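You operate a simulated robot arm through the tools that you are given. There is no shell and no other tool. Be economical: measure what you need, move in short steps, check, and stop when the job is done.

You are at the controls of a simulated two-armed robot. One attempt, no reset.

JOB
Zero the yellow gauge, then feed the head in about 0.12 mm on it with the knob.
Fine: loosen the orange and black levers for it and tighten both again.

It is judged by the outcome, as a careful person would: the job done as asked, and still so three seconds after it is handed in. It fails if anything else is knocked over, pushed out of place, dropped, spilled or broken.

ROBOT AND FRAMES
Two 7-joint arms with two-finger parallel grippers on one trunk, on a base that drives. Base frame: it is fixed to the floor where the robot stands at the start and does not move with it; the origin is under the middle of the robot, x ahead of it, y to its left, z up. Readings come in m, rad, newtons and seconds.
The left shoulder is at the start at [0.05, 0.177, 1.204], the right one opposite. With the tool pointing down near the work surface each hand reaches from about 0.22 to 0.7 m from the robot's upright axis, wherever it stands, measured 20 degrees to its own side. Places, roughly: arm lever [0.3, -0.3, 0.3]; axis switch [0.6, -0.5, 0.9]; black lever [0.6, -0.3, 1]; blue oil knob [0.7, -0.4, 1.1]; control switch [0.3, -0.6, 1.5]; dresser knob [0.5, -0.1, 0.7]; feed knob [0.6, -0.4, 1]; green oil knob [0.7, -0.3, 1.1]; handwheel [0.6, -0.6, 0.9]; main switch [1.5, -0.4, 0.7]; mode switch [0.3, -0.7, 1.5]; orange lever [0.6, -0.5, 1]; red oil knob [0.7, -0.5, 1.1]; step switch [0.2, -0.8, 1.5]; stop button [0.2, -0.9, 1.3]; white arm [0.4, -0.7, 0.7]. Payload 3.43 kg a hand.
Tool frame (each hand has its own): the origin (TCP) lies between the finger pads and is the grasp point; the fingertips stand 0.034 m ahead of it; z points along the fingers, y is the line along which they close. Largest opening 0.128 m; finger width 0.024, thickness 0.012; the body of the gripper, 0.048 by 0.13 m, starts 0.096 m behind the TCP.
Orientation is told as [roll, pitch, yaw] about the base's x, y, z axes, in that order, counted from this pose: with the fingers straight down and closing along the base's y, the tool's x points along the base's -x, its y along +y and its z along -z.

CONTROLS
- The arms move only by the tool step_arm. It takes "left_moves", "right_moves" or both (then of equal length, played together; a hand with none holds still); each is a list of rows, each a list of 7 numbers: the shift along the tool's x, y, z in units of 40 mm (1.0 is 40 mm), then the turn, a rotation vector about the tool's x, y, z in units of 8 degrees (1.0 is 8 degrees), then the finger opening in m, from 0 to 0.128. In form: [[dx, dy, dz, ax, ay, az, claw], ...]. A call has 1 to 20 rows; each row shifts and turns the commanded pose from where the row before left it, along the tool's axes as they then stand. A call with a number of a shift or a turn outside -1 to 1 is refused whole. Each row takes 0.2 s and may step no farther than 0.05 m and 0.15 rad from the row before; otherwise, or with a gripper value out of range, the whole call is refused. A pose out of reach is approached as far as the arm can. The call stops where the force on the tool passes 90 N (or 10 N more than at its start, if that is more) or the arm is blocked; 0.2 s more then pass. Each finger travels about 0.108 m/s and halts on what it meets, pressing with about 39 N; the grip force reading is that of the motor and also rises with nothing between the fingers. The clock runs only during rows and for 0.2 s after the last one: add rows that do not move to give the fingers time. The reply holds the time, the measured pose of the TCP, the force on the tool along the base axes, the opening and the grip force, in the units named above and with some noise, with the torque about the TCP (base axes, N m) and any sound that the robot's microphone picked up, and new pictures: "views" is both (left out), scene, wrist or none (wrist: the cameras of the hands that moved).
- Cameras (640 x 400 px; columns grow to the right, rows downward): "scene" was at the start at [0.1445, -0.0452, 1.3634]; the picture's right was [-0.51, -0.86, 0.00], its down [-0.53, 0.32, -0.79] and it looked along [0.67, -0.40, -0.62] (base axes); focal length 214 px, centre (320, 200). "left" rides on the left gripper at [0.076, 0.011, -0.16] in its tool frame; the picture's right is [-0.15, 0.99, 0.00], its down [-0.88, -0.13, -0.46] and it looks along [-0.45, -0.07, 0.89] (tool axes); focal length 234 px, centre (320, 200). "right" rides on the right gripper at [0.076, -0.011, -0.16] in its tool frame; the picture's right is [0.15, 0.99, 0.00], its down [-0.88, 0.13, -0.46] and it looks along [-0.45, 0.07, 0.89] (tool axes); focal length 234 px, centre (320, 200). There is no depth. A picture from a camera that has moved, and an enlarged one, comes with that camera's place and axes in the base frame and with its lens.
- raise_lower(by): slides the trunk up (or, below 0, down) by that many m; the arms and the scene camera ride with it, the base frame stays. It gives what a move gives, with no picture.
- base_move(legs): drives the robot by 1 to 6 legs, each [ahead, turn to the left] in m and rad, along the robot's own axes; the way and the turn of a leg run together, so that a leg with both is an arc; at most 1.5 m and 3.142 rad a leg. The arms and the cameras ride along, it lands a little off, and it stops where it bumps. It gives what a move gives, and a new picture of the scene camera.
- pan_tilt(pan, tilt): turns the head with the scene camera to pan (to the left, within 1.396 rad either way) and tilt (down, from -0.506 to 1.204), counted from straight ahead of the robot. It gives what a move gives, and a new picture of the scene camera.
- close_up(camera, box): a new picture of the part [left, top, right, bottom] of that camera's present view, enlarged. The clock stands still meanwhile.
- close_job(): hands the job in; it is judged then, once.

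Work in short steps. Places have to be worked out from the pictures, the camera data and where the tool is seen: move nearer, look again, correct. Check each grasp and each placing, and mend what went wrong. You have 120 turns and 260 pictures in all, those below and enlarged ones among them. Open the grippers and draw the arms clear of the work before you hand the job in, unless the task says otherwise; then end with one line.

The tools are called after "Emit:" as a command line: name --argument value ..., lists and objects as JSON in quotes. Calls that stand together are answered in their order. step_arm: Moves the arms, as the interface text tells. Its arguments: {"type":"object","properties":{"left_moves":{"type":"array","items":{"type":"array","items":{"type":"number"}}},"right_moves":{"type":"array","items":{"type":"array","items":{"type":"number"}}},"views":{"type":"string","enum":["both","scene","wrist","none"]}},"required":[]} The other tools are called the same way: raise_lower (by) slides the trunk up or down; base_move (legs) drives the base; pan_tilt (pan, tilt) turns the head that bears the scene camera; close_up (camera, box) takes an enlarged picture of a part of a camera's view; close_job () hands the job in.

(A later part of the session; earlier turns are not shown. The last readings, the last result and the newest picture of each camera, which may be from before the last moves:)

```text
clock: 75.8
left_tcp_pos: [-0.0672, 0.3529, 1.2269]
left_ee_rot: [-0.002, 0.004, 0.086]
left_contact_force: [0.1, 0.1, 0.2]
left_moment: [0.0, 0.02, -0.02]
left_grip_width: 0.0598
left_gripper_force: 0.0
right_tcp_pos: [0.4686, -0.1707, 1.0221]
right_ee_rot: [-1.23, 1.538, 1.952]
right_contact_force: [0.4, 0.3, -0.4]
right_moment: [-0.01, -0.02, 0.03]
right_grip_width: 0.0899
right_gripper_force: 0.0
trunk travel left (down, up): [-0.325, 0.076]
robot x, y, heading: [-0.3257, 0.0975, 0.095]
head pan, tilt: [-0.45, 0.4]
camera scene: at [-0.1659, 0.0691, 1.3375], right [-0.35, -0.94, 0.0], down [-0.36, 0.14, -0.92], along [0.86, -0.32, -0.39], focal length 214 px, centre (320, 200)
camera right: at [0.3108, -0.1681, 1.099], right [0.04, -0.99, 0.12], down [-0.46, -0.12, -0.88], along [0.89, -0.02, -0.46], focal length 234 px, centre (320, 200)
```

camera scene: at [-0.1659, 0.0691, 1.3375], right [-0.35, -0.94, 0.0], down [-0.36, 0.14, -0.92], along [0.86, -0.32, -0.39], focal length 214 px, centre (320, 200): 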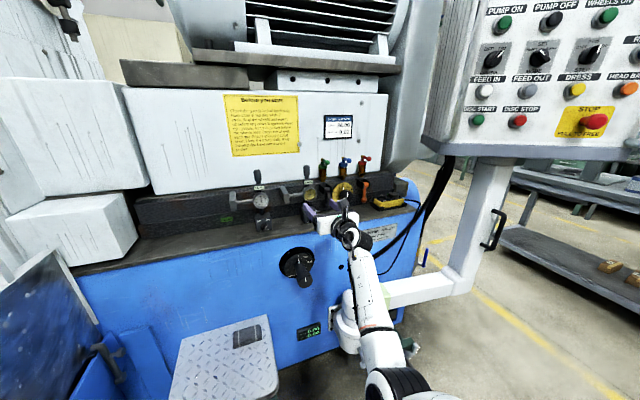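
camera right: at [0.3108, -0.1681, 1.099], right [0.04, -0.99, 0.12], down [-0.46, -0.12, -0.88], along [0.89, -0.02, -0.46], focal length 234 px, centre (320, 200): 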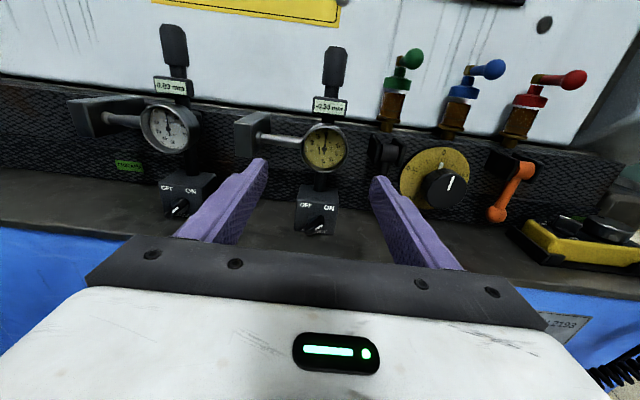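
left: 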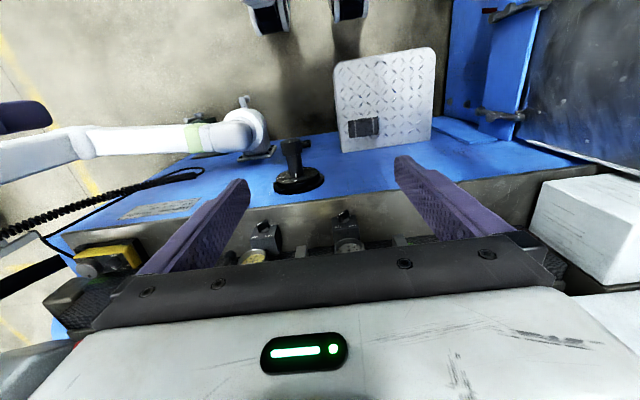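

Now everything moves freely and the tool is straight. I trim the yaw, roll -40° and approach.

Emit:
step_arm --right_moves '[[0, 0, 0, -0.26, 0, -1, 0.09], [0, 0, 0, 0, 0, -1, 0.09], [0, 0, 0, 0, 0, -1, 0.09], [0, 0, 0, 0, 0, -1, 0.09], [0, 0, 0, 0, 0, -1, 0.09], [0, 0, 0.8, 0, 0, 0, 0.09], [0, 0, 0.8, 0, 0, 0, 0.09], [0, 0, 0, 0, 0, 0, 0.09]]' --views "wrist"

Emit:
close_up --camera "right" --box '[220, 70, 420, 195]'

```text
clock: 77.6
left_tcp_pos: [-0.068, 0.3542, 1.2287]
left_ee_rot: [-0.001, 0.004, 0.087]
left_contact_force: [-0.5, 0.0, 0.4]
left_moment: [0.01, 0.0, -0.01]
left_grip_width: 0.0598
left_gripper_force: 0.1
right_tcp_pos: [0.5343, -0.1711, 1.0198]
right_ee_rot: [1.556, 0.901, -1.579]
right_contact_force: [0.6, -0.3, -0.5]
right_moment: [-0.01, -0.01, -0.01]
right_grip_width: 0.09
right_gripper_force: 0.0
trunk travel left (down, up): [-0.325, 0.076]
robot x, y, heading: [-0.3253, 0.0964, 0.097]
head pan, tilt: [-0.45, 0.4]
camera right: at [0.3766, -0.1152, 1.0723], right [0.01, -0.69, 0.73], down [-0.46, -0.65, -0.61], along [0.89, -0.33, -0.32], focal length 234 px, centre (320, 200)
```

right: 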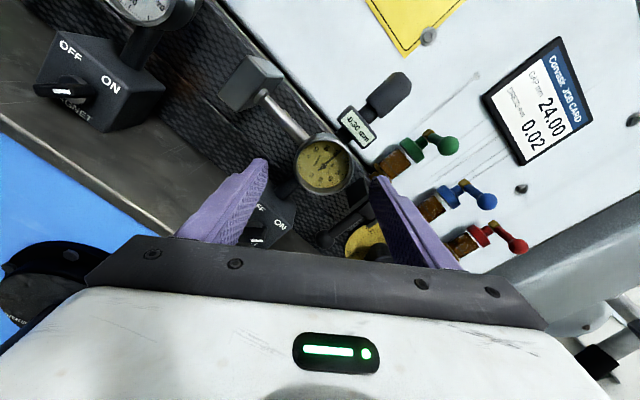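

```text
3.20 times, centred on (320, 132) of right
camera zoom: at [0.3766, -0.1152, 1.0723], right [0.01, -0.69, 0.73], down [-0.46, -0.65, -0.61], along [0.89, -0.33, -0.32], focal length 749 px, centre (320, 416)
```

zoom: 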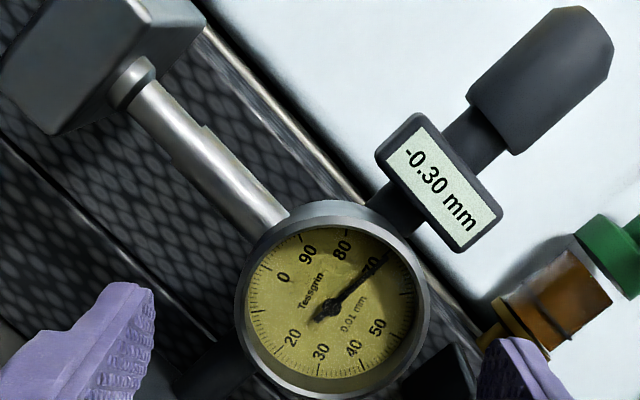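

Free and well placed; the bezel is about 3 mm right along the finger line. I shift that and advance 28 mm so the pads straddle the front rim.

Emit:
step_arm --right_moves '[[0, 0.07, 0.2, 0, 0, 0, 0.085], [0, 0, 0.25, 0, 0, 0, 0.085], [0, 0, 0.25, 0, 0, 0, 0.08], [0, 0, 0, 0, 0, 0, 0.08]]' --views "wrist"

Emit:
close_up --camera "right" --box '[220, 90, 420, 215]'

Emit:
close_up --camera "scene" --box '[280, 160, 360, 220]'

```text
clock: 78.6
left_tcp_pos: [-0.0664, 0.3536, 1.2273]
left_ee_rot: [0.0, 0.002, 0.088]
left_contact_force: [0.1, 0.2, 0.0]
left_moment: [-0.01, 0.0, -0.02]
left_grip_width: 0.06
left_gripper_force: 0.1
right_tcp_pos: [0.5626, -0.1736, 1.0238]
right_ee_rot: [1.554, 0.901, -1.58]
right_contact_force: [0.0, 0.4, -1.1]
right_moment: [-0.02, -0.01, 0.04]
right_grip_width: 0.0798
right_gripper_force: 0.1
trunk travel left (down, up): [-0.325, 0.076]
robot x, y, heading: [-0.3256, 0.0991, 0.095]
head pan, tilt: [-0.45, 0.4]
camera right: at [0.4048, -0.118, 1.0766], right [0.01, -0.69, 0.73], down [-0.46, -0.65, -0.61], along [0.89, -0.33, -0.32], focal length 234 px, centre (320, 200)
```

right: 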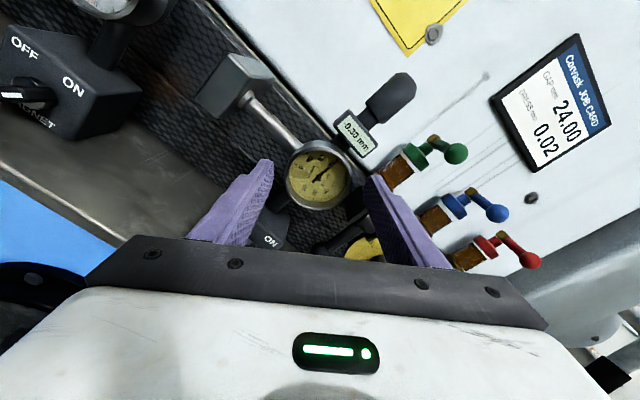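

```text
3.20 times, centred on (320, 152) of right
camera zoom: at [0.4048, -0.118, 1.0766], right [0.01, -0.69, 0.73], down [-0.46, -0.65, -0.61], along [0.89, -0.33, -0.32], focal length 749 px, centre (320, 352)
```

zoom: 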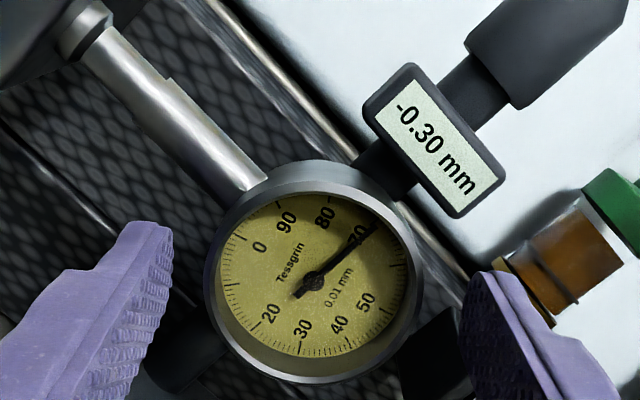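

```text
6.67 times, centred on (320, 190) of scene
camera zoom: at [-0.166, 0.0692, 1.3375], right [-0.35, -0.94, 0.0], down [-0.36, 0.14, -0.92], along [0.86, -0.32, -0.39], focal length 1430 px, centre (320, 267)
```

zoom: 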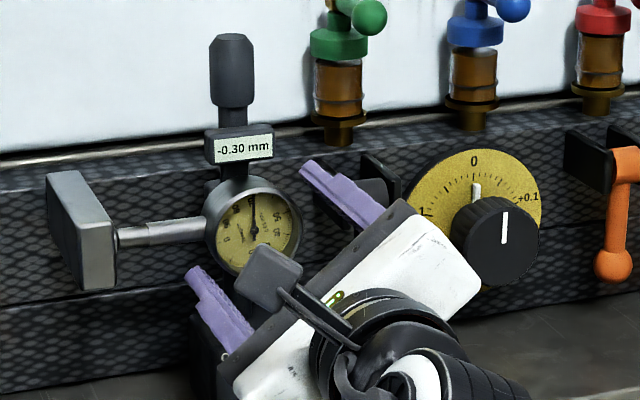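

The pads straddle the bezel evenly. I close on it and check the width and forces.

Emit:
step_arm --right_moves '[[-0.02, 0, 0.05, 0, 0, 0, 0.07], [0, 0, 0, 0, 0, 0, 0.064], [0, 0, 0, 0, 0, 0, 0.06], [0, 0, 0, 0, 0, 0, 0.056], [0, 0, 0, 0, 0, 0, 0.056]]' --views "wrist"

Emit:
close_up --camera "right" --box '[220, 90, 420, 215]'

```text
clock: 79.8
left_tcp_pos: [-0.0677, 0.3534, 1.2273]
left_ee_rot: [-0.003, 0.005, 0.088]
left_contact_force: [0.7, -0.3, -0.9]
left_moment: [0.04, 0.01, 0.0]
left_grip_width: 0.0602
left_gripper_force: 0.1
right_tcp_pos: [0.5649, -0.1743, 1.0226]
right_ee_rot: [1.554, 0.905, -1.581]
right_contact_force: [-4.3, 0.0, -1.7]
right_moment: [0.07, -0.11, -0.2]
right_grip_width: 0.0602
right_gripper_force: 3.3
trunk travel left (down, up): [-0.325, 0.076]
robot x, y, heading: [-0.3246, 0.0948, 0.093]
head pan, tilt: [-0.45, 0.4]
camera right: at [0.4064, -0.1179, 1.0762], right [0.01, -0.69, 0.73], down [-0.46, -0.65, -0.61], along [0.89, -0.33, -0.32], focal length 234 px, centre (320, 200)
```

right: 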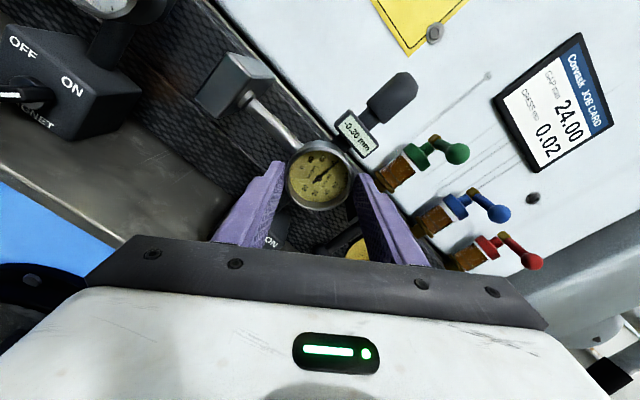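

```text
3.20 times, centred on (320, 152) of right
camera zoom: at [0.4064, -0.1179, 1.0762], right [0.01, -0.69, 0.73], down [-0.46, -0.65, -0.61], along [0.89, -0.33, -0.32], focal length 749 px, centre (320, 352)
```

zoom: 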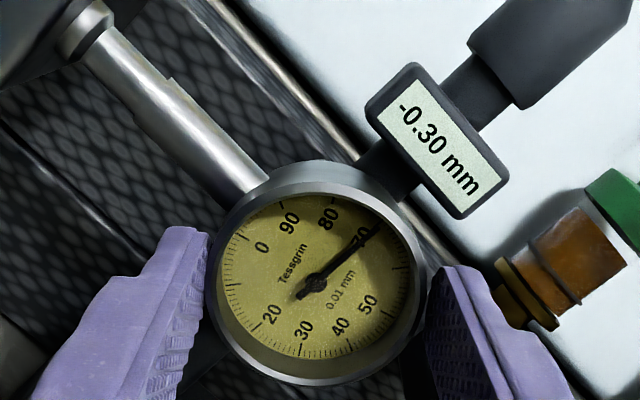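

The bezel is gripped at 60 mm without pushing the stand. I turn clockwise 24° and check the readout.

Emit:
step_arm --right_moves '[[0, 0, 0, 0, 0, 0, 0.05], [0, 0, 0, 0, 0, 0.6, 0.05], [0, 0, 0, 0, 0, 0.6, 0.05], [0, 0, 0, 0, 0, 0.6, 0.05], [0, 0, 0, 0, 0, 0.6, 0.05], [0, 0, 0, 0, 0, 0.6, 0.05], [0, 0, 0, 0, 0, 0, 0.05]]' --views "wrist"

Emit:
close_up --camera "right" --box '[220, 90, 420, 215]'

```text
clock: 81.4
left_tcp_pos: [-0.068, 0.3541, 1.2269]
left_ee_rot: [-0.004, 0.004, 0.087]
left_contact_force: [-0.3, 0.2, -0.2]
left_moment: [0.06, 0.02, 0.03]
left_grip_width: 0.0598
left_gripper_force: 0.0
right_tcp_pos: [0.5651, -0.1718, 1.0234]
right_ee_rot: [1.531, 1.322, -1.608]
right_contact_force: [2.2, 8.1, 0.6]
right_moment: [0.0, -0.03, 0.44]
right_grip_width: 0.0567
right_gripper_force: 39.2
trunk travel left (down, up): [-0.325, 0.076]
robot x, y, heading: [-0.3221, 0.0947, 0.091]
head pan, tilt: [-0.45, 0.4]
camera right: at [0.4065, -0.1426, 1.0949], right [0.01, -0.92, 0.38], down [-0.46, -0.34, -0.82], along [0.89, -0.17, -0.43], focal length 234 px, centre (320, 200)
```

right: 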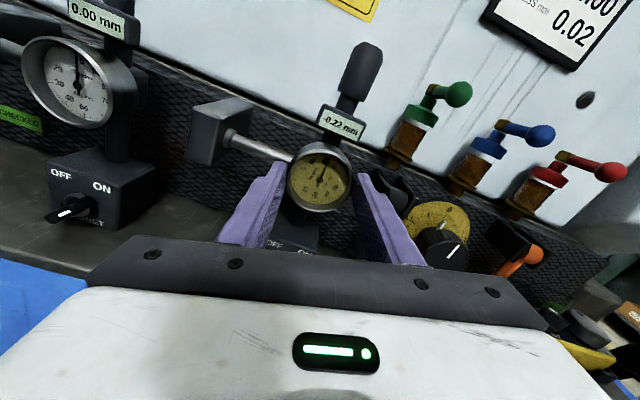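

```text
3.20 times, centred on (320, 152) of right
camera zoom: at [0.4065, -0.1426, 1.0949], right [0.01, -0.92, 0.38], down [-0.46, -0.34, -0.82], along [0.89, -0.17, -0.43], focal length 749 px, centre (320, 352)
```

zoom: 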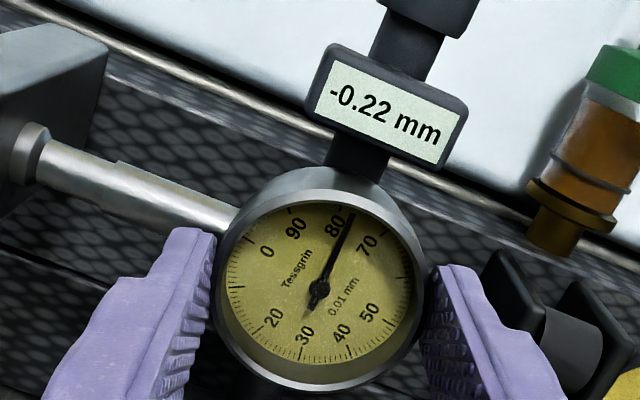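

It works: -0.22 mm. I continue the turn in moderate steps, watching force as the left pad passes the stem.

Emit:
step_arm --right_moves '[[0, 0, 0, 0, 0, 0.6, 0.05], [0, 0, 0, 0, 0, 0.6, 0.05], [0, 0, 0, 0, 0, 0.6, 0.05], [0, 0, 0, 0, 0, 0, 0.05]]' --views "wrist"

Emit:
close_up --camera "right" --box '[220, 90, 420, 215]'

```text
clock: 82.4
left_tcp_pos: [-0.0681, 0.3544, 1.2271]
left_ee_rot: [-0.002, 0.007, 0.088]
left_contact_force: [-0.3, -0.1, 0.8]
left_moment: [-0.01, -0.03, -0.03]
left_grip_width: 0.06
left_gripper_force: 0.1
right_tcp_pos: [0.5649, -0.1719, 1.0232]
right_ee_rot: [-0.301, 1.56, 2.842]
right_contact_force: [7.1, 7.6, 2.7]
right_moment: [0.03, 0.19, 0.42]
right_grip_width: 0.0568
right_gripper_force: 38.9
trunk travel left (down, up): [-0.325, 0.076]
robot x, y, heading: [-0.3217, 0.0959, 0.092]
head pan, tilt: [-0.45, 0.4]
camera right: at [0.4064, -0.1611, 1.0998], right [0.0, -0.99, 0.14], down [-0.46, -0.13, -0.88], along [0.89, -0.06, -0.46], focal length 234 px, centre (320, 200)
```

right: 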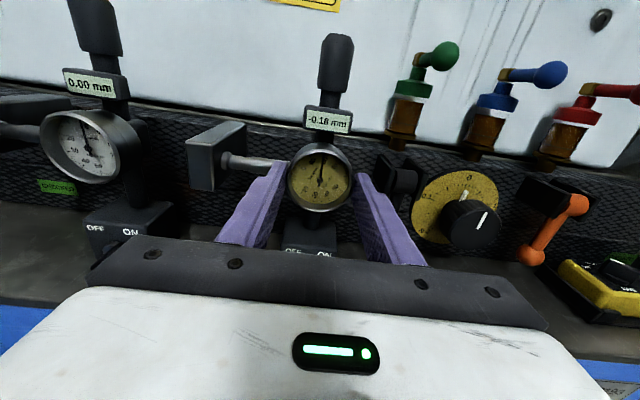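

```text
3.20 times, centred on (320, 152) of right
camera zoom: at [0.4064, -0.1611, 1.0998], right [0.0, -0.99, 0.14], down [-0.46, -0.13, -0.88], along [0.89, -0.06, -0.46], focal length 749 px, centre (320, 352)
```

zoom: 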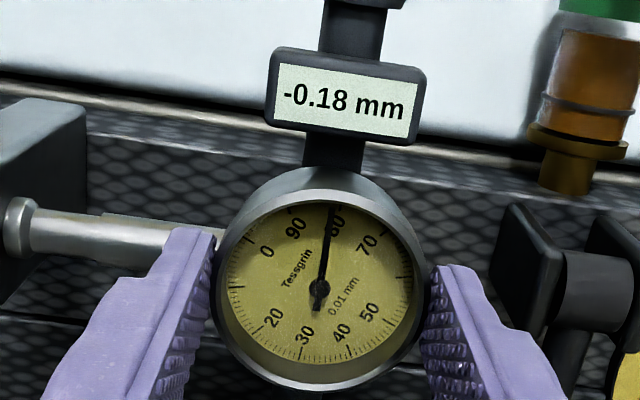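

-0.18 mm and the pad passes in front of the stem without contact. I continue another 40°.

Emit:
step_arm --right_moves '[[0, 0, 0, 0, 0, 0.7, 0.05], [0, 0, 0, 0, 0, 0.7, 0.05], [0, 0, 0, 0, 0, 0.7, 0.05], [0, 0, 0, 0, 0, 0.7, 0.05], [0, 0, 0, 0, 0, 0.7, 0.05], [0, 0, 0, 0, 0, 0.7, 0.05], [0, 0, 0, 0, 0, 0.7, 0.05], [0, 0, 0, 0, 0, 0, 0.05]]' --views "wrist"

Emit:
close_up --camera "right" --box '[220, 90, 420, 215]'

```text
clock: 84.2
left_tcp_pos: [-0.0671, 0.3553, 1.2276]
left_ee_rot: [-0.002, 0.005, 0.087]
left_contact_force: [-0.9, 0.2, 0.1]
left_moment: [-0.03, 0.02, 0.02]
left_grip_width: 0.0599
left_gripper_force: 0.0
right_tcp_pos: [0.5628, -0.1726, 1.0236]
right_ee_rot: [-1.557, 0.884, 1.585]
right_contact_force: [14.7, 6.0, 7.6]
right_moment: [0.02, -0.6, 0.21]
right_grip_width: 0.0568
right_gripper_force: 38.8
trunk travel left (down, up): [-0.325, 0.076]
robot x, y, heading: [-0.322, 0.0974, 0.091]
head pan, tilt: [-0.45, 0.4]
camera right: at [0.4057, -0.2117, 1.0894], right [0.0, -0.86, -0.52], down [-0.46, 0.46, -0.76], along [0.89, 0.24, -0.4], focal length 234 px, centre (320, 200)
```

right: 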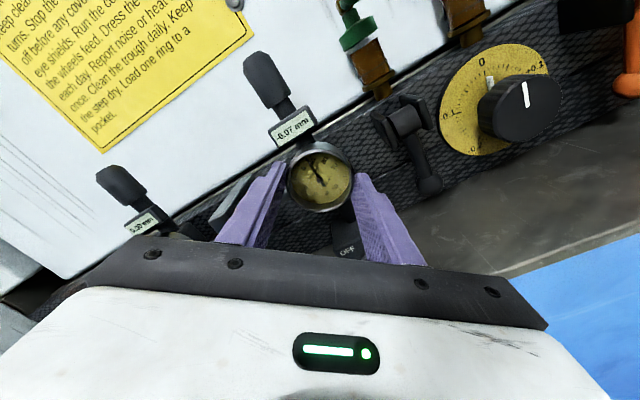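

```text
3.20 times, centred on (320, 152) of right
camera zoom: at [0.4057, -0.2117, 1.0894], right [0.0, -0.86, -0.52], down [-0.46, 0.46, -0.76], along [0.89, 0.24, -0.4], focal length 749 px, centre (320, 352)
```

zoom: 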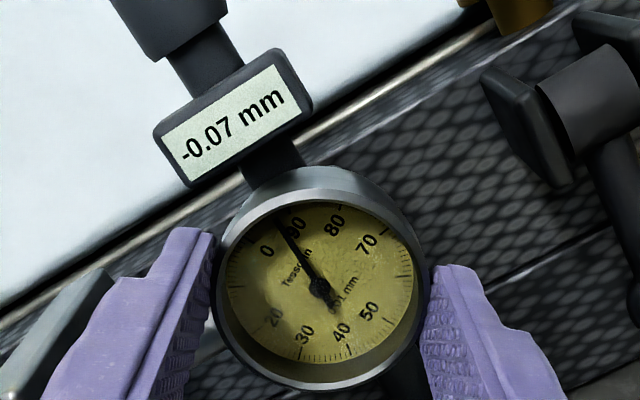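

-0.07 mm. To avoid the label, I release, roll back 40°, and regrip for the remaining 25°.

Emit:
step_arm --right_moves '[[0, 0, 0, 0, 0, 0, 0.08], [0, 0, 0, 0, 0, 0, 0.08], [0, 0, 0, 0, 0, -0.8, 0.08], [0, 0, 0, 0, 0, -0.8, 0.08], [0, 0, 0, 0, 0, -0.8, 0.08], [0, 0, 0, 0, 0, -0.8, 0.08], [0, 0, 0, 0, 0, -0.8, 0.08], [0, 0, 0, 0, 0, -0.8, 0.08], [0, 0, 0, 0, 0, 0, 0.08]]' --views "wrist"

Emit:
close_up --camera "right" --box '[220, 90, 420, 215]'

```text
clock: 86.2
left_tcp_pos: [-0.0676, 0.3543, 1.2279]
left_ee_rot: [-0.001, 0.004, 0.088]
left_contact_force: [-0.4, 1.1, -0.1]
left_moment: [0.0, 0.01, -0.01]
left_grip_width: 0.06
left_gripper_force: 0.0
right_tcp_pos: [0.5645, -0.1732, 1.0234]
right_ee_rot: [-0.984, 1.556, 2.159]
right_contact_force: [0.3, -0.2, 0.2]
right_moment: [-0.02, -0.01, -0.01]
right_grip_width: 0.08
right_gripper_force: 0.1
trunk travel left (down, up): [-0.325, 0.076]
robot x, y, heading: [-0.3264, 0.0961, 0.095]
head pan, tilt: [-0.45, 0.4]
camera right: at [0.4059, -0.1635, 1.0997], right [0.0, -0.99, 0.13], down [-0.46, -0.12, -0.88], along [0.89, -0.06, -0.46], focal length 234 px, centre (320, 200)
```

right: 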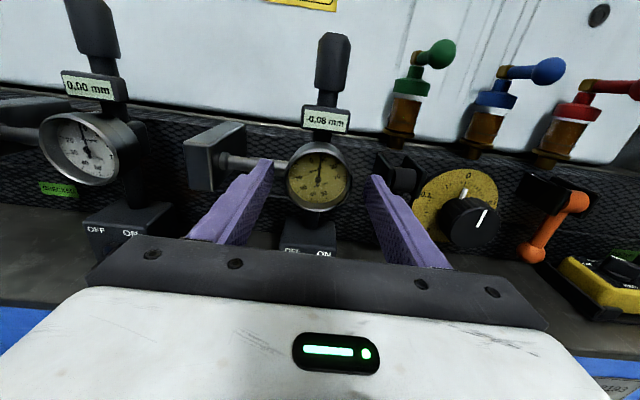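

```text
3.20 times, centred on (320, 152) of right
camera zoom: at [0.4059, -0.1635, 1.0997], right [0.0, -0.99, 0.13], down [-0.46, -0.12, -0.88], along [0.89, -0.06, -0.46], focal length 749 px, centre (320, 352)
```

zoom: 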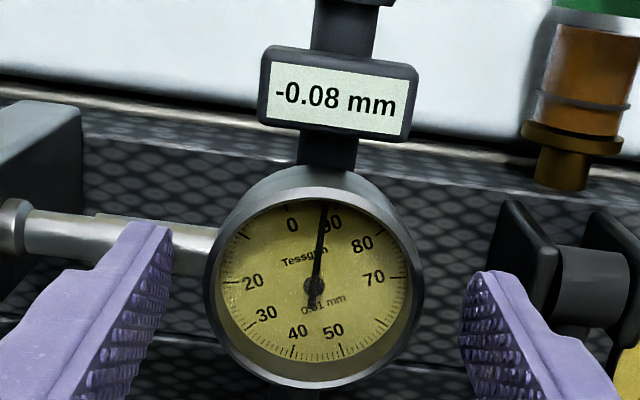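

-0.08 mm after release. I regrip and turn about 29° clockwise.

Emit:
step_arm --right_moves '[[0, 0, 0, 0, 0, 0, 0.065], [0, 0, 0, 0, 0, 0, 0.055], [0, 0, 0, 0, 0, 0, 0.05], [0, 0, 0, 0, 0, 0.7, 0.05], [0, 0, 0, 0, 0, 0.7, 0.05], [0, 0, 0, 0, 0, 0.7, 0.05], [0, 0, 0, 0, 0, 0.7, 0.05], [0, 0, 0, 0, 0, 0.7, 0.05], [0, 0, 0, 0, 0, 0, 0.05]]' --views "none"

Emit:
close_up --camera "right" --box '[220, 90, 420, 215]'

```text
clock: 88.2
left_tcp_pos: [-0.0673, 0.3548, 1.2283]
left_ee_rot: [-0.002, 0.003, 0.087]
left_contact_force: [0.0, -0.2, 0.1]
left_moment: [-0.02, -0.01, 0.05]
left_grip_width: 0.0604
left_gripper_force: 0.1
right_tcp_pos: [0.5642, -0.1721, 1.0243]
right_ee_rot: [-1.551, 1.066, 1.593]
right_contact_force: [-2.5, 3.7, 0.1]
right_moment: [0.02, -0.04, 0.39]
right_grip_width: 0.0569
right_gripper_force: 38.4
trunk travel left (down, up): [-0.325, 0.076]
robot x, y, heading: [-0.3201, 0.0988, 0.094]
head pan, tilt: [-0.45, 0.4]
```

```text
3.20 times, centred on (320, 152) of right
camera zoom: at [0.4061, -0.1992, 1.0954], right [0.0, -0.94, -0.35], down [-0.47, 0.31, -0.83], along [0.89, 0.16, -0.44], focal length 749 px, centre (320, 352)
```

zoom: 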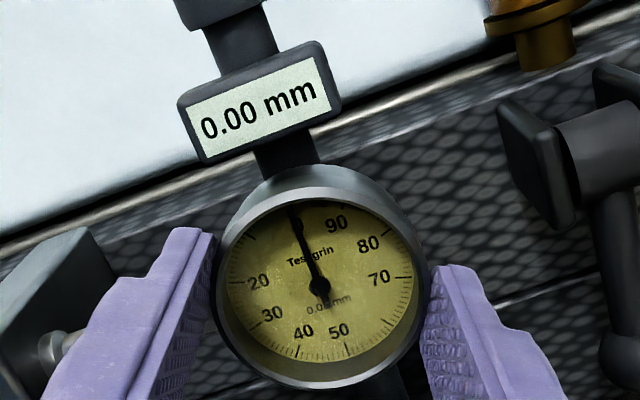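

It reads 0.00 mm. I release, back off slightly and confirm.

Emit:
step_arm --right_moves '[[0, 0, 0, 0, 0, 0, 0.08], [0, 0, 0, 0, 0, 0, 0.085], [0, 0, -0.8, 0, 0, 0, 0.085], [0, 0, -0.8, 0, 0, 0, 0.085], [0, 0, 0, 0, 0, 0, 0.085]]' --views "none"

Emit:
close_up --camera "right" --box '[220, 60, 420, 185]'

```text
clock: 89.4
left_tcp_pos: [-0.0684, 0.3537, 1.2275]
left_ee_rot: [-0.001, 0.002, 0.087]
left_contact_force: [0.0, 0.1, 0.8]
left_moment: [0.01, 0.02, 0.02]
left_grip_width: 0.0602
left_gripper_force: 0.0
right_tcp_pos: [0.498, -0.1727, 1.0222]
right_ee_rot: [-1.548, 1.065, 1.593]
right_contact_force: [0.1, 0.3, 0.7]
right_moment: [0.0, 0.01, 0.0]
right_grip_width: 0.0851
right_gripper_force: 0.0
trunk travel left (down, up): [-0.325, 0.076]
robot x, y, heading: [-0.3228, 0.0936, 0.091]
head pan, tilt: [-0.45, 0.4]
```

```text
3.20 times, centred on (320, 122) of right
camera zoom: at [0.3407, -0.2007, 1.0951], right [0.0, -0.94, -0.35], down [-0.47, 0.31, -0.83], along [0.88, 0.16, -0.44], focal length 749 px, centre (320, 448)
```

zoom: 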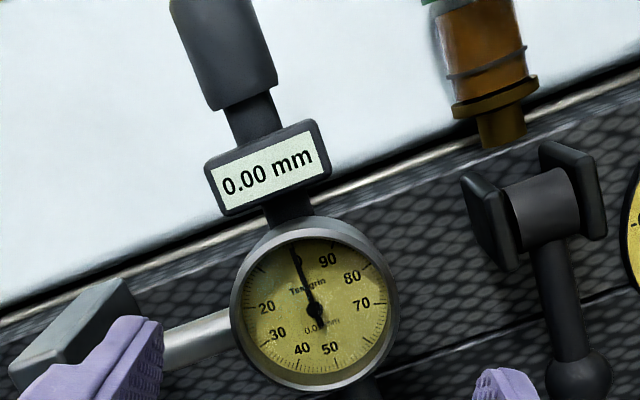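

The gauge is zeroed. Next is the black lever (ball ≈ [0.632, -0.261, 0.939]): I level the roll, pitch the hand 15° down and move in front of it.

Emit:
step_arm --right_moves '[[0, 0, -0.3, 0, 0, -0.9, 0.06], [0, 0, 0, 0, 0, -0.9, 0.06], [0, 0, 0, 0, 0, -0.9, 0.06], [0, 0, 0, 0, 0, -0.85, 0.06], [0, 0.75, 0, 0, -0.5, 0, 0.06], [0, 0.75, 0, 0, -0.5, 0, 0.06], [-0.3, 0.75, 0, 0, -0.5, 0, 0.06], [-0.5, 0, 0, 0, -0.4, 0, 0.06], [0, 0, 0, 0, 0, 0, 0.06]]' --views "wrist"

Emit:
close_up --camera "right" --box '[220, 40, 420, 165]'

```text
clock: 91.4
left_tcp_pos: [-0.0678, 0.354, 1.2282]
left_ee_rot: [-0.002, 0.003, 0.087]
left_contact_force: [-0.2, -0.5, -0.6]
left_moment: [-0.01, 0.02, 0.0]
left_grip_width: 0.0601
left_gripper_force: 0.0
right_tcp_pos: [0.4849, -0.2644, 0.9934]
right_ee_rot: [-0.034, 1.295, 3.108]
right_contact_force: [-0.1, -0.4, 0.1]
right_moment: [0.01, -0.01, 0.0]
right_grip_width: 0.0601
right_gripper_force: 0.1
trunk travel left (down, up): [-0.325, 0.076]
robot x, y, heading: [-0.3206, 0.0927, 0.096]
head pan, tilt: [-0.45, 0.4]
camera right: at [0.3526, -0.2555, 1.1077], right [0.04, -0.99, 0.13], down [-0.68, -0.13, -0.72], along [0.73, -0.06, -0.68], focal length 234 px, centre (320, 200)
```

right: 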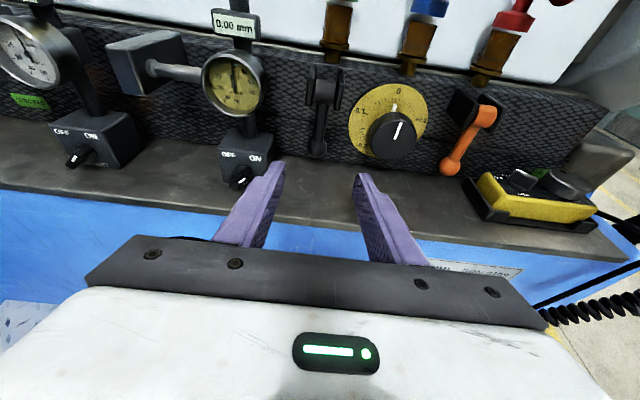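

```text
3.20 times, centred on (320, 102) of right
camera zoom: at [0.3526, -0.2555, 1.1077], right [0.04, -0.99, 0.13], down [-0.68, -0.13, -0.72], along [0.73, -0.06, -0.68], focal length 749 px, centre (320, 512)
```

zoom: 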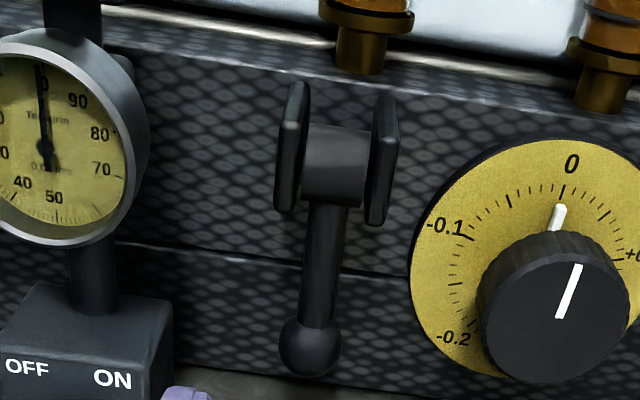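

The ball is at [0.632, -0.2615, 0.942] and the pivot at z≈1.015. I move in so that the pads straddle the ball.

Emit:
step_arm --right_moves '[[-0.1, -0.03, 0.8, 0, 0, 0, 0.06], [-0.1, -0.02, 0.8, 0, 0, 0, 0.06], [-0.1, -0.02, 0.8, 0, 0, 0, 0.06], [0, 0, 0.5, 0, 0, 0, 0.06], [0, 0, 0, 0, 0, 0, 0.06]]' --views "wrist"

Emit:
close_up --camera "right" --box '[220, 90, 420, 215]'

```text
clock: 92.6
left_tcp_pos: [-0.0682, 0.3531, 1.2281]
left_ee_rot: [-0.003, 0.004, 0.087]
left_contact_force: [-0.4, -0.3, 0.1]
left_moment: [0.03, 0.0, 0.03]
left_grip_width: 0.0596
left_gripper_force: 0.1
right_tcp_pos: [0.5588, -0.2568, 0.9521]
right_ee_rot: [-0.036, 1.297, 3.108]
right_contact_force: [-1.9, -0.6, -1.1]
right_moment: [-0.02, -0.01, 0.01]
right_grip_width: 0.06
right_gripper_force: 0.0
right hand out of reach, approached as far as the arm can: row 3, 4
trunk travel left (down, up): [-0.325, 0.076]
robot x, y, heading: [-0.325, 0.0949, 0.094]
head pan, tilt: [-0.45, 0.4]
camera right: at [0.4276, -0.247, 1.0678], right [0.04, -0.99, 0.13], down [-0.68, -0.13, -0.73], along [0.73, -0.06, -0.68], focal length 234 px, centre (320, 200)
```

right: 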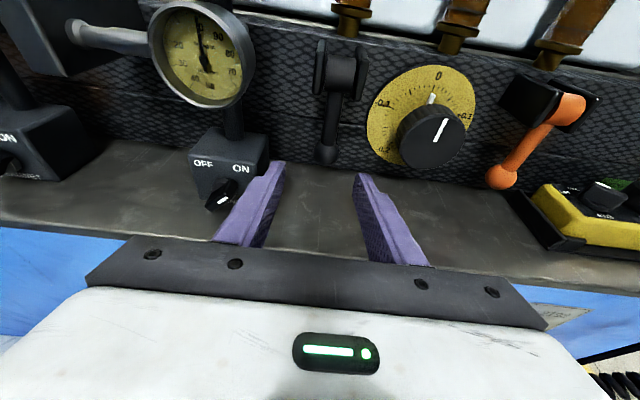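

```text
3.20 times, centred on (320, 152) of right
camera zoom: at [0.4276, -0.247, 1.0678], right [0.04, -0.99, 0.13], down [-0.68, -0.13, -0.73], along [0.73, -0.06, -0.68], focal length 749 px, centre (320, 352)
```

zoom: 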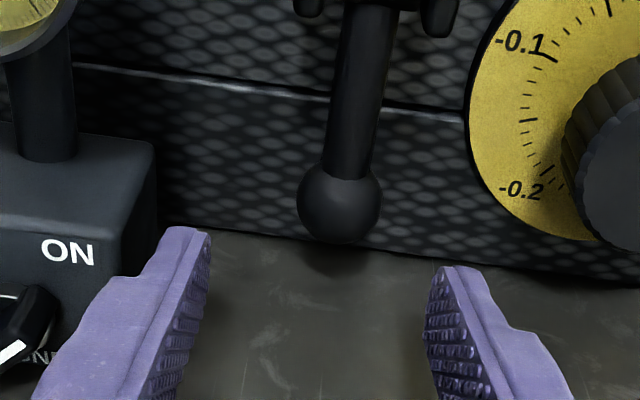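

The arm is at full extension again. I centre it on the ball, retract a bit, drive the base 0.08 m forward, and re-approach.

Emit:
step_arm --right_moves '[[0, 0.2, -0.6, 0, 0, 0, 0.06], [0, 0.1, -0.7, 0, 0, 0, 0.06], [0, 0, -0.7, 0, 0, 0, 0.06], [0, 0, 0, 0, 0, 0, 0.06]]' --views "none"

Emit:
base_move --legs '[[0.08, 0]]'

Emit:
close_up --camera "right" --box '[160, 40, 480, 240]'

```text
clock: 93.6
left_tcp_pos: [-0.0676, 0.354, 1.2275]
left_ee_rot: [-0.002, 0.003, 0.089]
left_contact_force: [0.0, -0.5, 0.1]
left_moment: [0.01, -0.02, -0.01]
left_grip_width: 0.0599
left_gripper_force: 0.0
right_tcp_pos: [0.4824, -0.2702, 0.9719]
right_ee_rot: [-0.034, 1.295, 3.11]
right_contact_force: [-0.6, 0.3, -0.2]
right_moment: [0.0, -0.02, -0.02]
right_grip_width: 0.06
right_gripper_force: 0.0
trunk travel left (down, up): [-0.325, 0.076]
robot x, y, heading: [-0.321, 0.0927, 0.092]
head pan, tilt: [-0.45, 0.4]
```

```text
clock: 94.7
left_tcp_pos: [0.0135, 0.3609, 1.2266]
left_ee_rot: [-0.001, 0.007, 0.087]
left_contact_force: [0.5, -0.3, -0.1]
left_moment: [0.02, 0.02, -0.04]
left_grip_width: 0.0598
left_gripper_force: 0.0
right_tcp_pos: [0.5627, -0.2624, 0.9709]
right_ee_rot: [-0.035, 1.296, 3.109]
right_contact_force: [-0.2, 0.0, 0.2]
right_moment: [0.01, 0.01, 0.01]
right_grip_width: 0.0598
right_gripper_force: 0.0
trunk travel left (down, up): [-0.325, 0.076]
robot x, y, heading: [-0.2435, 0.1015, 0.092]
head pan, tilt: [-0.45, 0.4]
camera scene: at [-0.0855, 0.0765, 1.3373], right [-0.35, -0.94, 0.0], down [-0.37, 0.14, -0.92], along [0.86, -0.32, -0.39], focal length 214 px, centre (320, 200)
```

scene: 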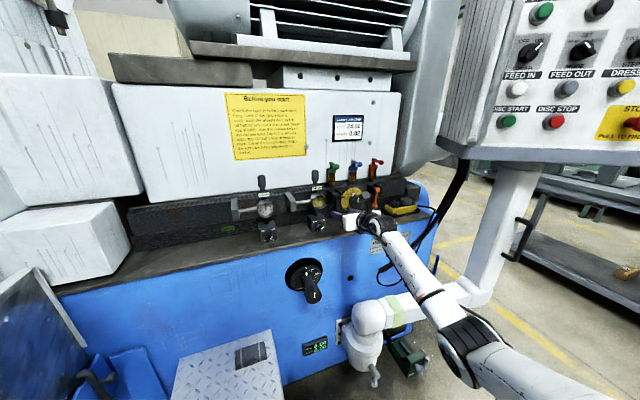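

```text
2.00 times, centred on (320, 140) of right
camera zoom: at [0.43, -0.253, 1.087], right [0.04, -0.99, 0.13], down [-0.68, -0.12, -0.72], along [0.73, -0.06, -0.68], focal length 468 px, centre (320, 320)
```

zoom: 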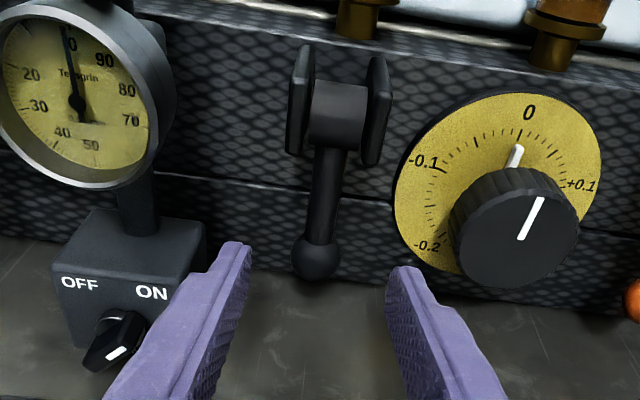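

The ball is centred between the pads. I advance 5 cm and look.

Emit:
step_arm --right_moves '[[-0.15, 0, 0.45, 0, 0, 0, 0.06], [-0.14, 0, 0.45, 0, 0, 0, 0.06], [0, 0, 0.38, 0, 0, 0, 0.06], [0, 0, 0, 0, 0, 0, 0.06]]' --views "none"

Emit:
close_up --camera "right" --box '[200, 80, 440, 230]'

```text
clock: 95.7
left_tcp_pos: [0.0132, 0.3617, 1.2278]
left_ee_rot: [-0.001, 0.003, 0.087]
left_contact_force: [0.0, -0.4, -0.4]
left_moment: [0.03, 0.01, 0.0]
left_grip_width: 0.06
left_gripper_force: 0.0
right_tcp_pos: [0.6083, -0.262, 0.9472]
right_ee_rot: [-0.033, 1.295, 3.11]
right_contact_force: [0.1, 0.9, 0.4]
right_moment: [-0.04, -0.02, 0.01]
right_grip_width: 0.0602
right_gripper_force: 0.0
trunk travel left (down, up): [-0.325, 0.076]
robot x, y, heading: [-0.2428, 0.1043, 0.094]
head pan, tilt: [-0.45, 0.4]
```

```text
2.67 times, centred on (320, 155) of right
camera zoom: at [0.4763, -0.2515, 1.0628], right [0.04, -0.99, 0.13], down [-0.68, -0.12, -0.73], along [0.73, -0.06, -0.68], focal length 624 px, centre (320, 320)
```

zoom: 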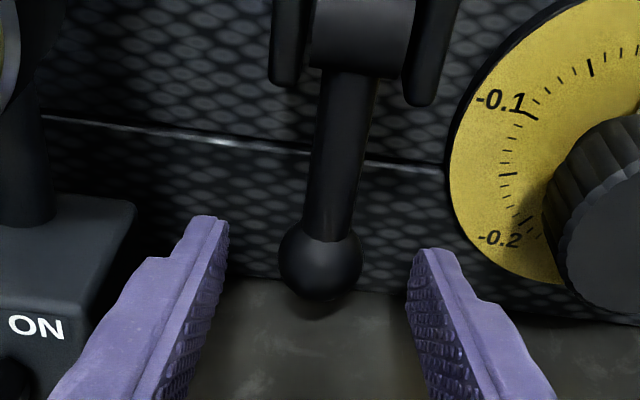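

The pads straddle the ball, so I close on it.

Emit:
step_arm --right_moves '[[0, 0, 0, 0, 0, 0, 0.04], [0, 0, 0, 0, 0, 0, 0.02], [0, 0, 0, 0, 0, 0, 0.015], [0, 0, 0, 0, 0, 0, 0.015]]' --views "none"

Emit:
close_up --camera "right" --box '[200, 80, 440, 230]'

```text
clock: 96.7
left_tcp_pos: [0.0125, 0.3609, 1.2287]
left_ee_rot: [-0.001, 0.004, 0.088]
left_contact_force: [-0.5, -0.2, 0.9]
left_moment: [0.0, -0.02, 0.01]
left_grip_width: 0.0604
left_gripper_force: 0.1
right_tcp_pos: [0.6082, -0.2619, 0.9475]
right_ee_rot: [-0.037, 1.296, 3.109]
right_contact_force: [0.0, 0.5, 1.6]
right_moment: [0.01, 0.08, -0.03]
right_grip_width: 0.0275
right_gripper_force: 45.1
trunk travel left (down, up): [-0.325, 0.076]
robot x, y, heading: [-0.2408, 0.1011, 0.093]
head pan, tilt: [-0.45, 0.4]
```

```text
2.67 times, centred on (320, 155) of right
camera zoom: at [0.4763, -0.2514, 1.0627], right [0.04, -0.99, 0.13], down [-0.68, -0.12, -0.73], along [0.73, -0.06, -0.68], focal length 624 px, centre (320, 320)
```

zoom: 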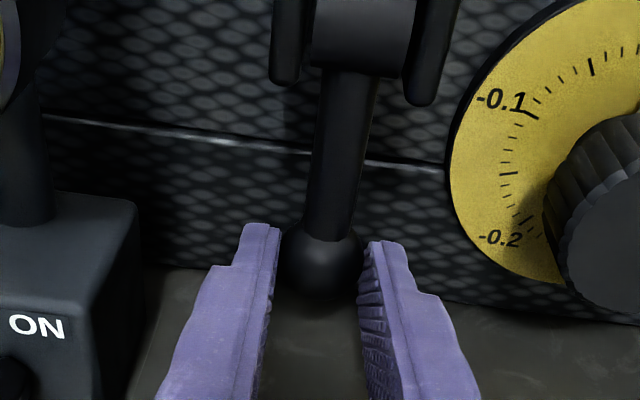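

The ball is held (27.5 mm). I pull it outward along the arc by about 20° and check the resistance and motion.

Emit:
step_arm --right_moves '[[-0.04, 0, -0.16, 0, 0, 0, 0.015], [-0.03, 0, -0.16, 0, 0, 0, 0.015], [0, 0, -0.16, 0, 0, 0, 0.015], [0, 0, -0.16, 0, 0, 0, 0.015], [0, 0, 0, 0, 0, 0, 0.015]]' --views "none"

Emit:
close_up --camera "right" --box '[200, 80, 440, 230]'

```text
clock: 97.9
left_tcp_pos: [0.0142, 0.3612, 1.2275]
left_ee_rot: [-0.002, 0.004, 0.086]
left_contact_force: [0.4, 0.0, 0.7]
left_moment: [0.0, 0.0, 0.04]
left_grip_width: 0.0599
left_gripper_force: 0.0
right_tcp_pos: [0.5831, -0.2621, 0.9494]
right_ee_rot: [-0.036, 1.295, 3.107]
right_contact_force: [17.2, 3.2, 1.3]
right_moment: [0.03, 1.06, 0.08]
right_grip_width: 0.0273
right_gripper_force: 44.5
trunk travel left (down, up): [-0.325, 0.076]
robot x, y, heading: [-0.2405, 0.1015, 0.094]
head pan, tilt: [-0.45, 0.4]
```

```text
2.67 times, centred on (320, 155) of right
camera zoom: at [0.4517, -0.2516, 1.0655], right [0.04, -0.99, 0.13], down [-0.68, -0.12, -0.72], along [0.73, -0.06, -0.68], focal length 624 px, centre (320, 320)
```

zoom: 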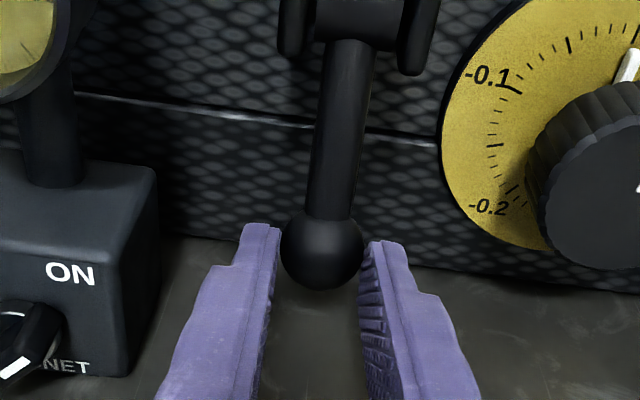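

The lever swings outward with about 17 N. I continue along the arc to about 65°.

Emit:
step_arm --right_moves '[[0.05, 0, -0.235, 0, 0, 0, 0.012], [0.05, 0, -0.235, 0, 0, 0, 0.012], [0.108, 0, -0.215, 0, 0, 0, 0.012], [0.108, 0, -0.215, 0, 0, 0, 0.012], [0.16, 0, -0.18, 0, 0, 0, 0.012], [0.16, 0, -0.18, 0, 0, 0, 0.012], [0, 0, 0, 0, 0, 0, 0.012]]' --views "wrist"

Emit:
close_up --camera "scene" --box '[290, 160, 400, 240]'

```text
clock: 99.5
left_tcp_pos: [0.0122, 0.3607, 1.2283]
left_ee_rot: [-0.002, 0.005, 0.087]
left_contact_force: [0.7, 0.6, 0.0]
left_moment: [-0.01, 0.03, -0.02]
left_grip_width: 0.0602
left_gripper_force: 0.0
right_tcp_pos: [0.5389, -0.2641, 0.9889]
right_ee_rot: [-0.035, 1.296, 3.11]
right_contact_force: [-0.3, -0.4, -0.7]
right_moment: [0.02, 0.03, 0.0]
right_grip_width: 0.0119
right_gripper_force: 0.0
trunk travel left (down, up): [-0.325, 0.076]
robot x, y, heading: [-0.2463, 0.1019, 0.095]
head pan, tilt: [-0.45, 0.4]
camera right: at [0.4066, -0.2541, 1.1042], right [0.04, -0.99, 0.13], down [-0.68, -0.12, -0.72], along [0.73, -0.06, -0.68], focal length 234 px, centre (320, 200)
```

right: 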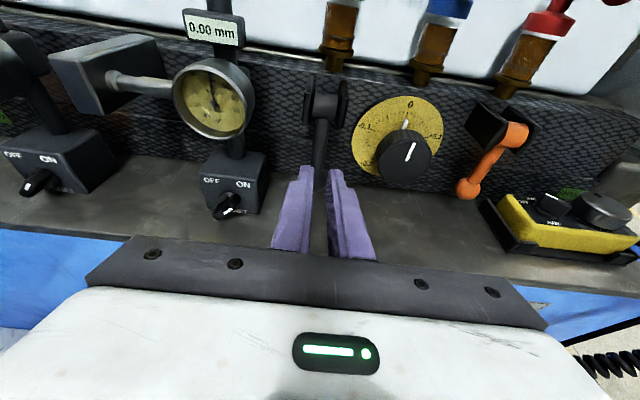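

```text
5.00 times, centred on (345, 200) of scene
camera zoom: at [-0.0863, 0.0763, 1.3375], right [-0.35, -0.94, 0.0], down [-0.36, 0.14, -0.92], along [0.86, -0.32, -0.39], focal length 1072 px, centre (195, 200)
```

zoom: 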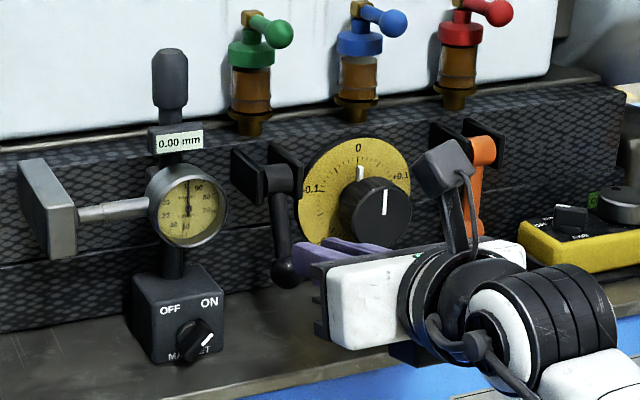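

The ball slipped out; the lever stands about 20° out. I'll regrip deeper: open, drop slightly, advance so the ball sits nearer the middle of the pads.

Emit:
step_arm --right_moves '[[0, 0, 0, 0, 0, 0, 0.055], [-0.3, 0, 0, 0, 0, 0, 0.055], [-0.27, 0.0, 0.3, 0, 0, 0, 0.055], [0, 0, 0.5, 0, 0, 0, 0.055], [0, 0, 0.5, 0, 0, 0, 0.055], [0, 0, 0, 0, 0, 0, 0.055]]' --views "none"

Emit:
close_up --camera "right" --box '[200, 80, 440, 230]'

```text
clock: 100.9
left_tcp_pos: [0.0121, 0.3598, 1.2285]
left_ee_rot: [-0.002, 0.004, 0.089]
left_contact_force: [-0.1, 0.2, 0.5]
left_moment: [0.01, -0.02, 0.0]
left_grip_width: 0.0597
left_gripper_force: 0.1
right_tcp_pos: [0.5859, -0.2644, 0.9523]
right_ee_rot: [-0.034, 1.294, 3.109]
right_contact_force: [0.6, -0.3, -0.9]
right_moment: [0.0, -0.01, 0.01]
right_grip_width: 0.055
right_gripper_force: 0.1
trunk travel left (down, up): [-0.325, 0.076]
robot x, y, heading: [-0.2436, 0.1037, 0.091]
head pan, tilt: [-0.45, 0.4]
```

```text
2.67 times, centred on (320, 155) of right
camera zoom: at [0.4531, -0.2538, 1.0675], right [0.04, -0.99, 0.13], down [-0.68, -0.12, -0.73], along [0.73, -0.06, -0.68], focal length 624 px, centre (320, 320)
```

zoom: 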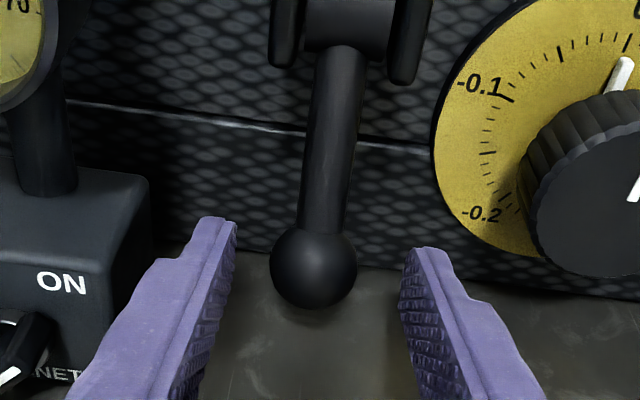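

The ball is at about [0.607, -0.262, 0.945]. I advance 18 mm, close, and pull 15° further.

Emit:
step_arm --right_moves '[[0, -0.03, 0.25, 0, 0, 0, 0.055], [0, 0, 0.2, 0, 0, 0, 0.055], [0, 0, 0, 0, 0, 0, 0.035], [0, 0, 0, 0, 0, 0, 0.015], [0, 0, 0, 0, 0, 0, 0.01], [0, 0, 0, 0, 0, 0, 0.01], [0.04, 0, -0.157, 0, 0, 0, 0.01], [0.04, 0, -0.157, 0, 0, 0, 0.01], [0.04, 0, -0.157, 0, 0, 0, 0.01], [0, 0, 0, 0, 0, 0, 0.01]]' --views "none"

Emit:
close_up --camera "right" --box '[200, 80, 440, 230]'

```text
clock: 103.1
left_tcp_pos: [0.0146, 0.3596, 1.2278]
left_ee_rot: [-0.001, 0.005, 0.087]
left_contact_force: [0.2, -0.2, 0.3]
left_moment: [-0.01, -0.01, 0.02]
left_grip_width: 0.0601
left_gripper_force: 0.0
right_tcp_pos: [0.5865, -0.2617, 0.9561]
right_ee_rot: [-0.036, 1.294, 3.108]
right_contact_force: [20.3, -0.3, 0.2]
right_moment: [0.0, 1.14, -0.04]
right_grip_width: 0.0272
right_gripper_force: 44.7
trunk travel left (down, up): [-0.325, 0.076]
robot x, y, heading: [-0.2424, 0.1047, 0.095]
head pan, tilt: [-0.45, 0.4]
```

```text
2.67 times, centred on (320, 155) of right
camera zoom: at [0.4544, -0.2513, 1.0715], right [0.04, -0.99, 0.13], down [-0.68, -0.12, -0.72], along [0.73, -0.06, -0.68], focal length 624 px, centre (320, 320)
```

zoom: 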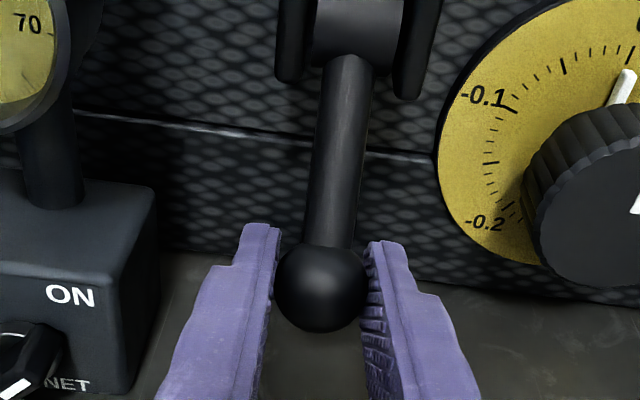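

The lever is at about 36° and the ball is well seated. I continue the arc.

Emit:
step_arm --right_moves '[[0.08, 0, -0.14, 0, 0, 0, 0.008], [0.08, 0, -0.14, 0, 0, 0, 0.008], [0.08, 0, -0.14, 0, 0, 0, 0.008], [0.113, 0, -0.113, 0, 0, 0, 0.008], [0.113, 0, -0.113, 0, 0, 0, 0.008], [0.113, 0, -0.113, 0, 0, 0, 0.008], [0, 0, 0, 0, 0, 0, 0.008]]' --views "none"

Emit:
close_up --camera "right" --box '[160, 0, 480, 200]'

```text
clock: 104.7
left_tcp_pos: [0.0147, 0.3609, 1.2268]
left_ee_rot: [-0.002, 0.007, 0.087]
left_contact_force: [-0.3, 1.2, 0.2]
left_moment: [-0.03, 0.0, 0.01]
left_grip_width: 0.0599
left_gripper_force: 0.0
right_tcp_pos: [0.5633, -0.2613, 0.9794]
right_ee_rot: [-0.037, 1.275, 3.11]
right_contact_force: [-2.9, 8.2, -20.8]
right_moment: [0.04, 1.42, 0.11]
right_grip_width: 0.0272
right_gripper_force: 44.7
trunk travel left (down, up): [-0.325, 0.076]
robot x, y, heading: [-0.2459, 0.1029, 0.093]
head pan, tilt: [-0.45, 0.4]
```

```text
2.00 times, centred on (320, 100) of right
camera zoom: at [0.4336, -0.2515, 1.0969], right [0.04, -0.99, 0.13], down [-0.69, -0.12, -0.71], along [0.72, -0.06, -0.69], focal length 468 px, centre (320, 400)
```

zoom: 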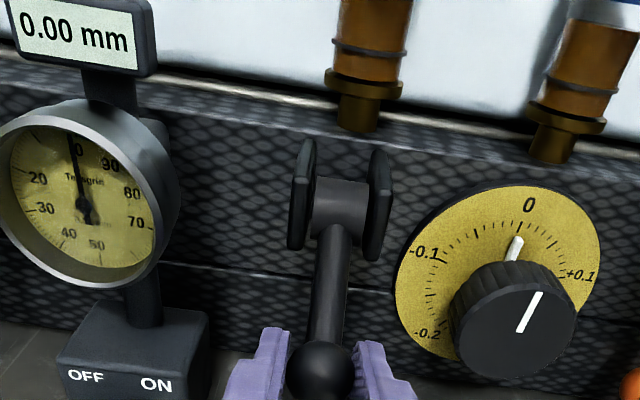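

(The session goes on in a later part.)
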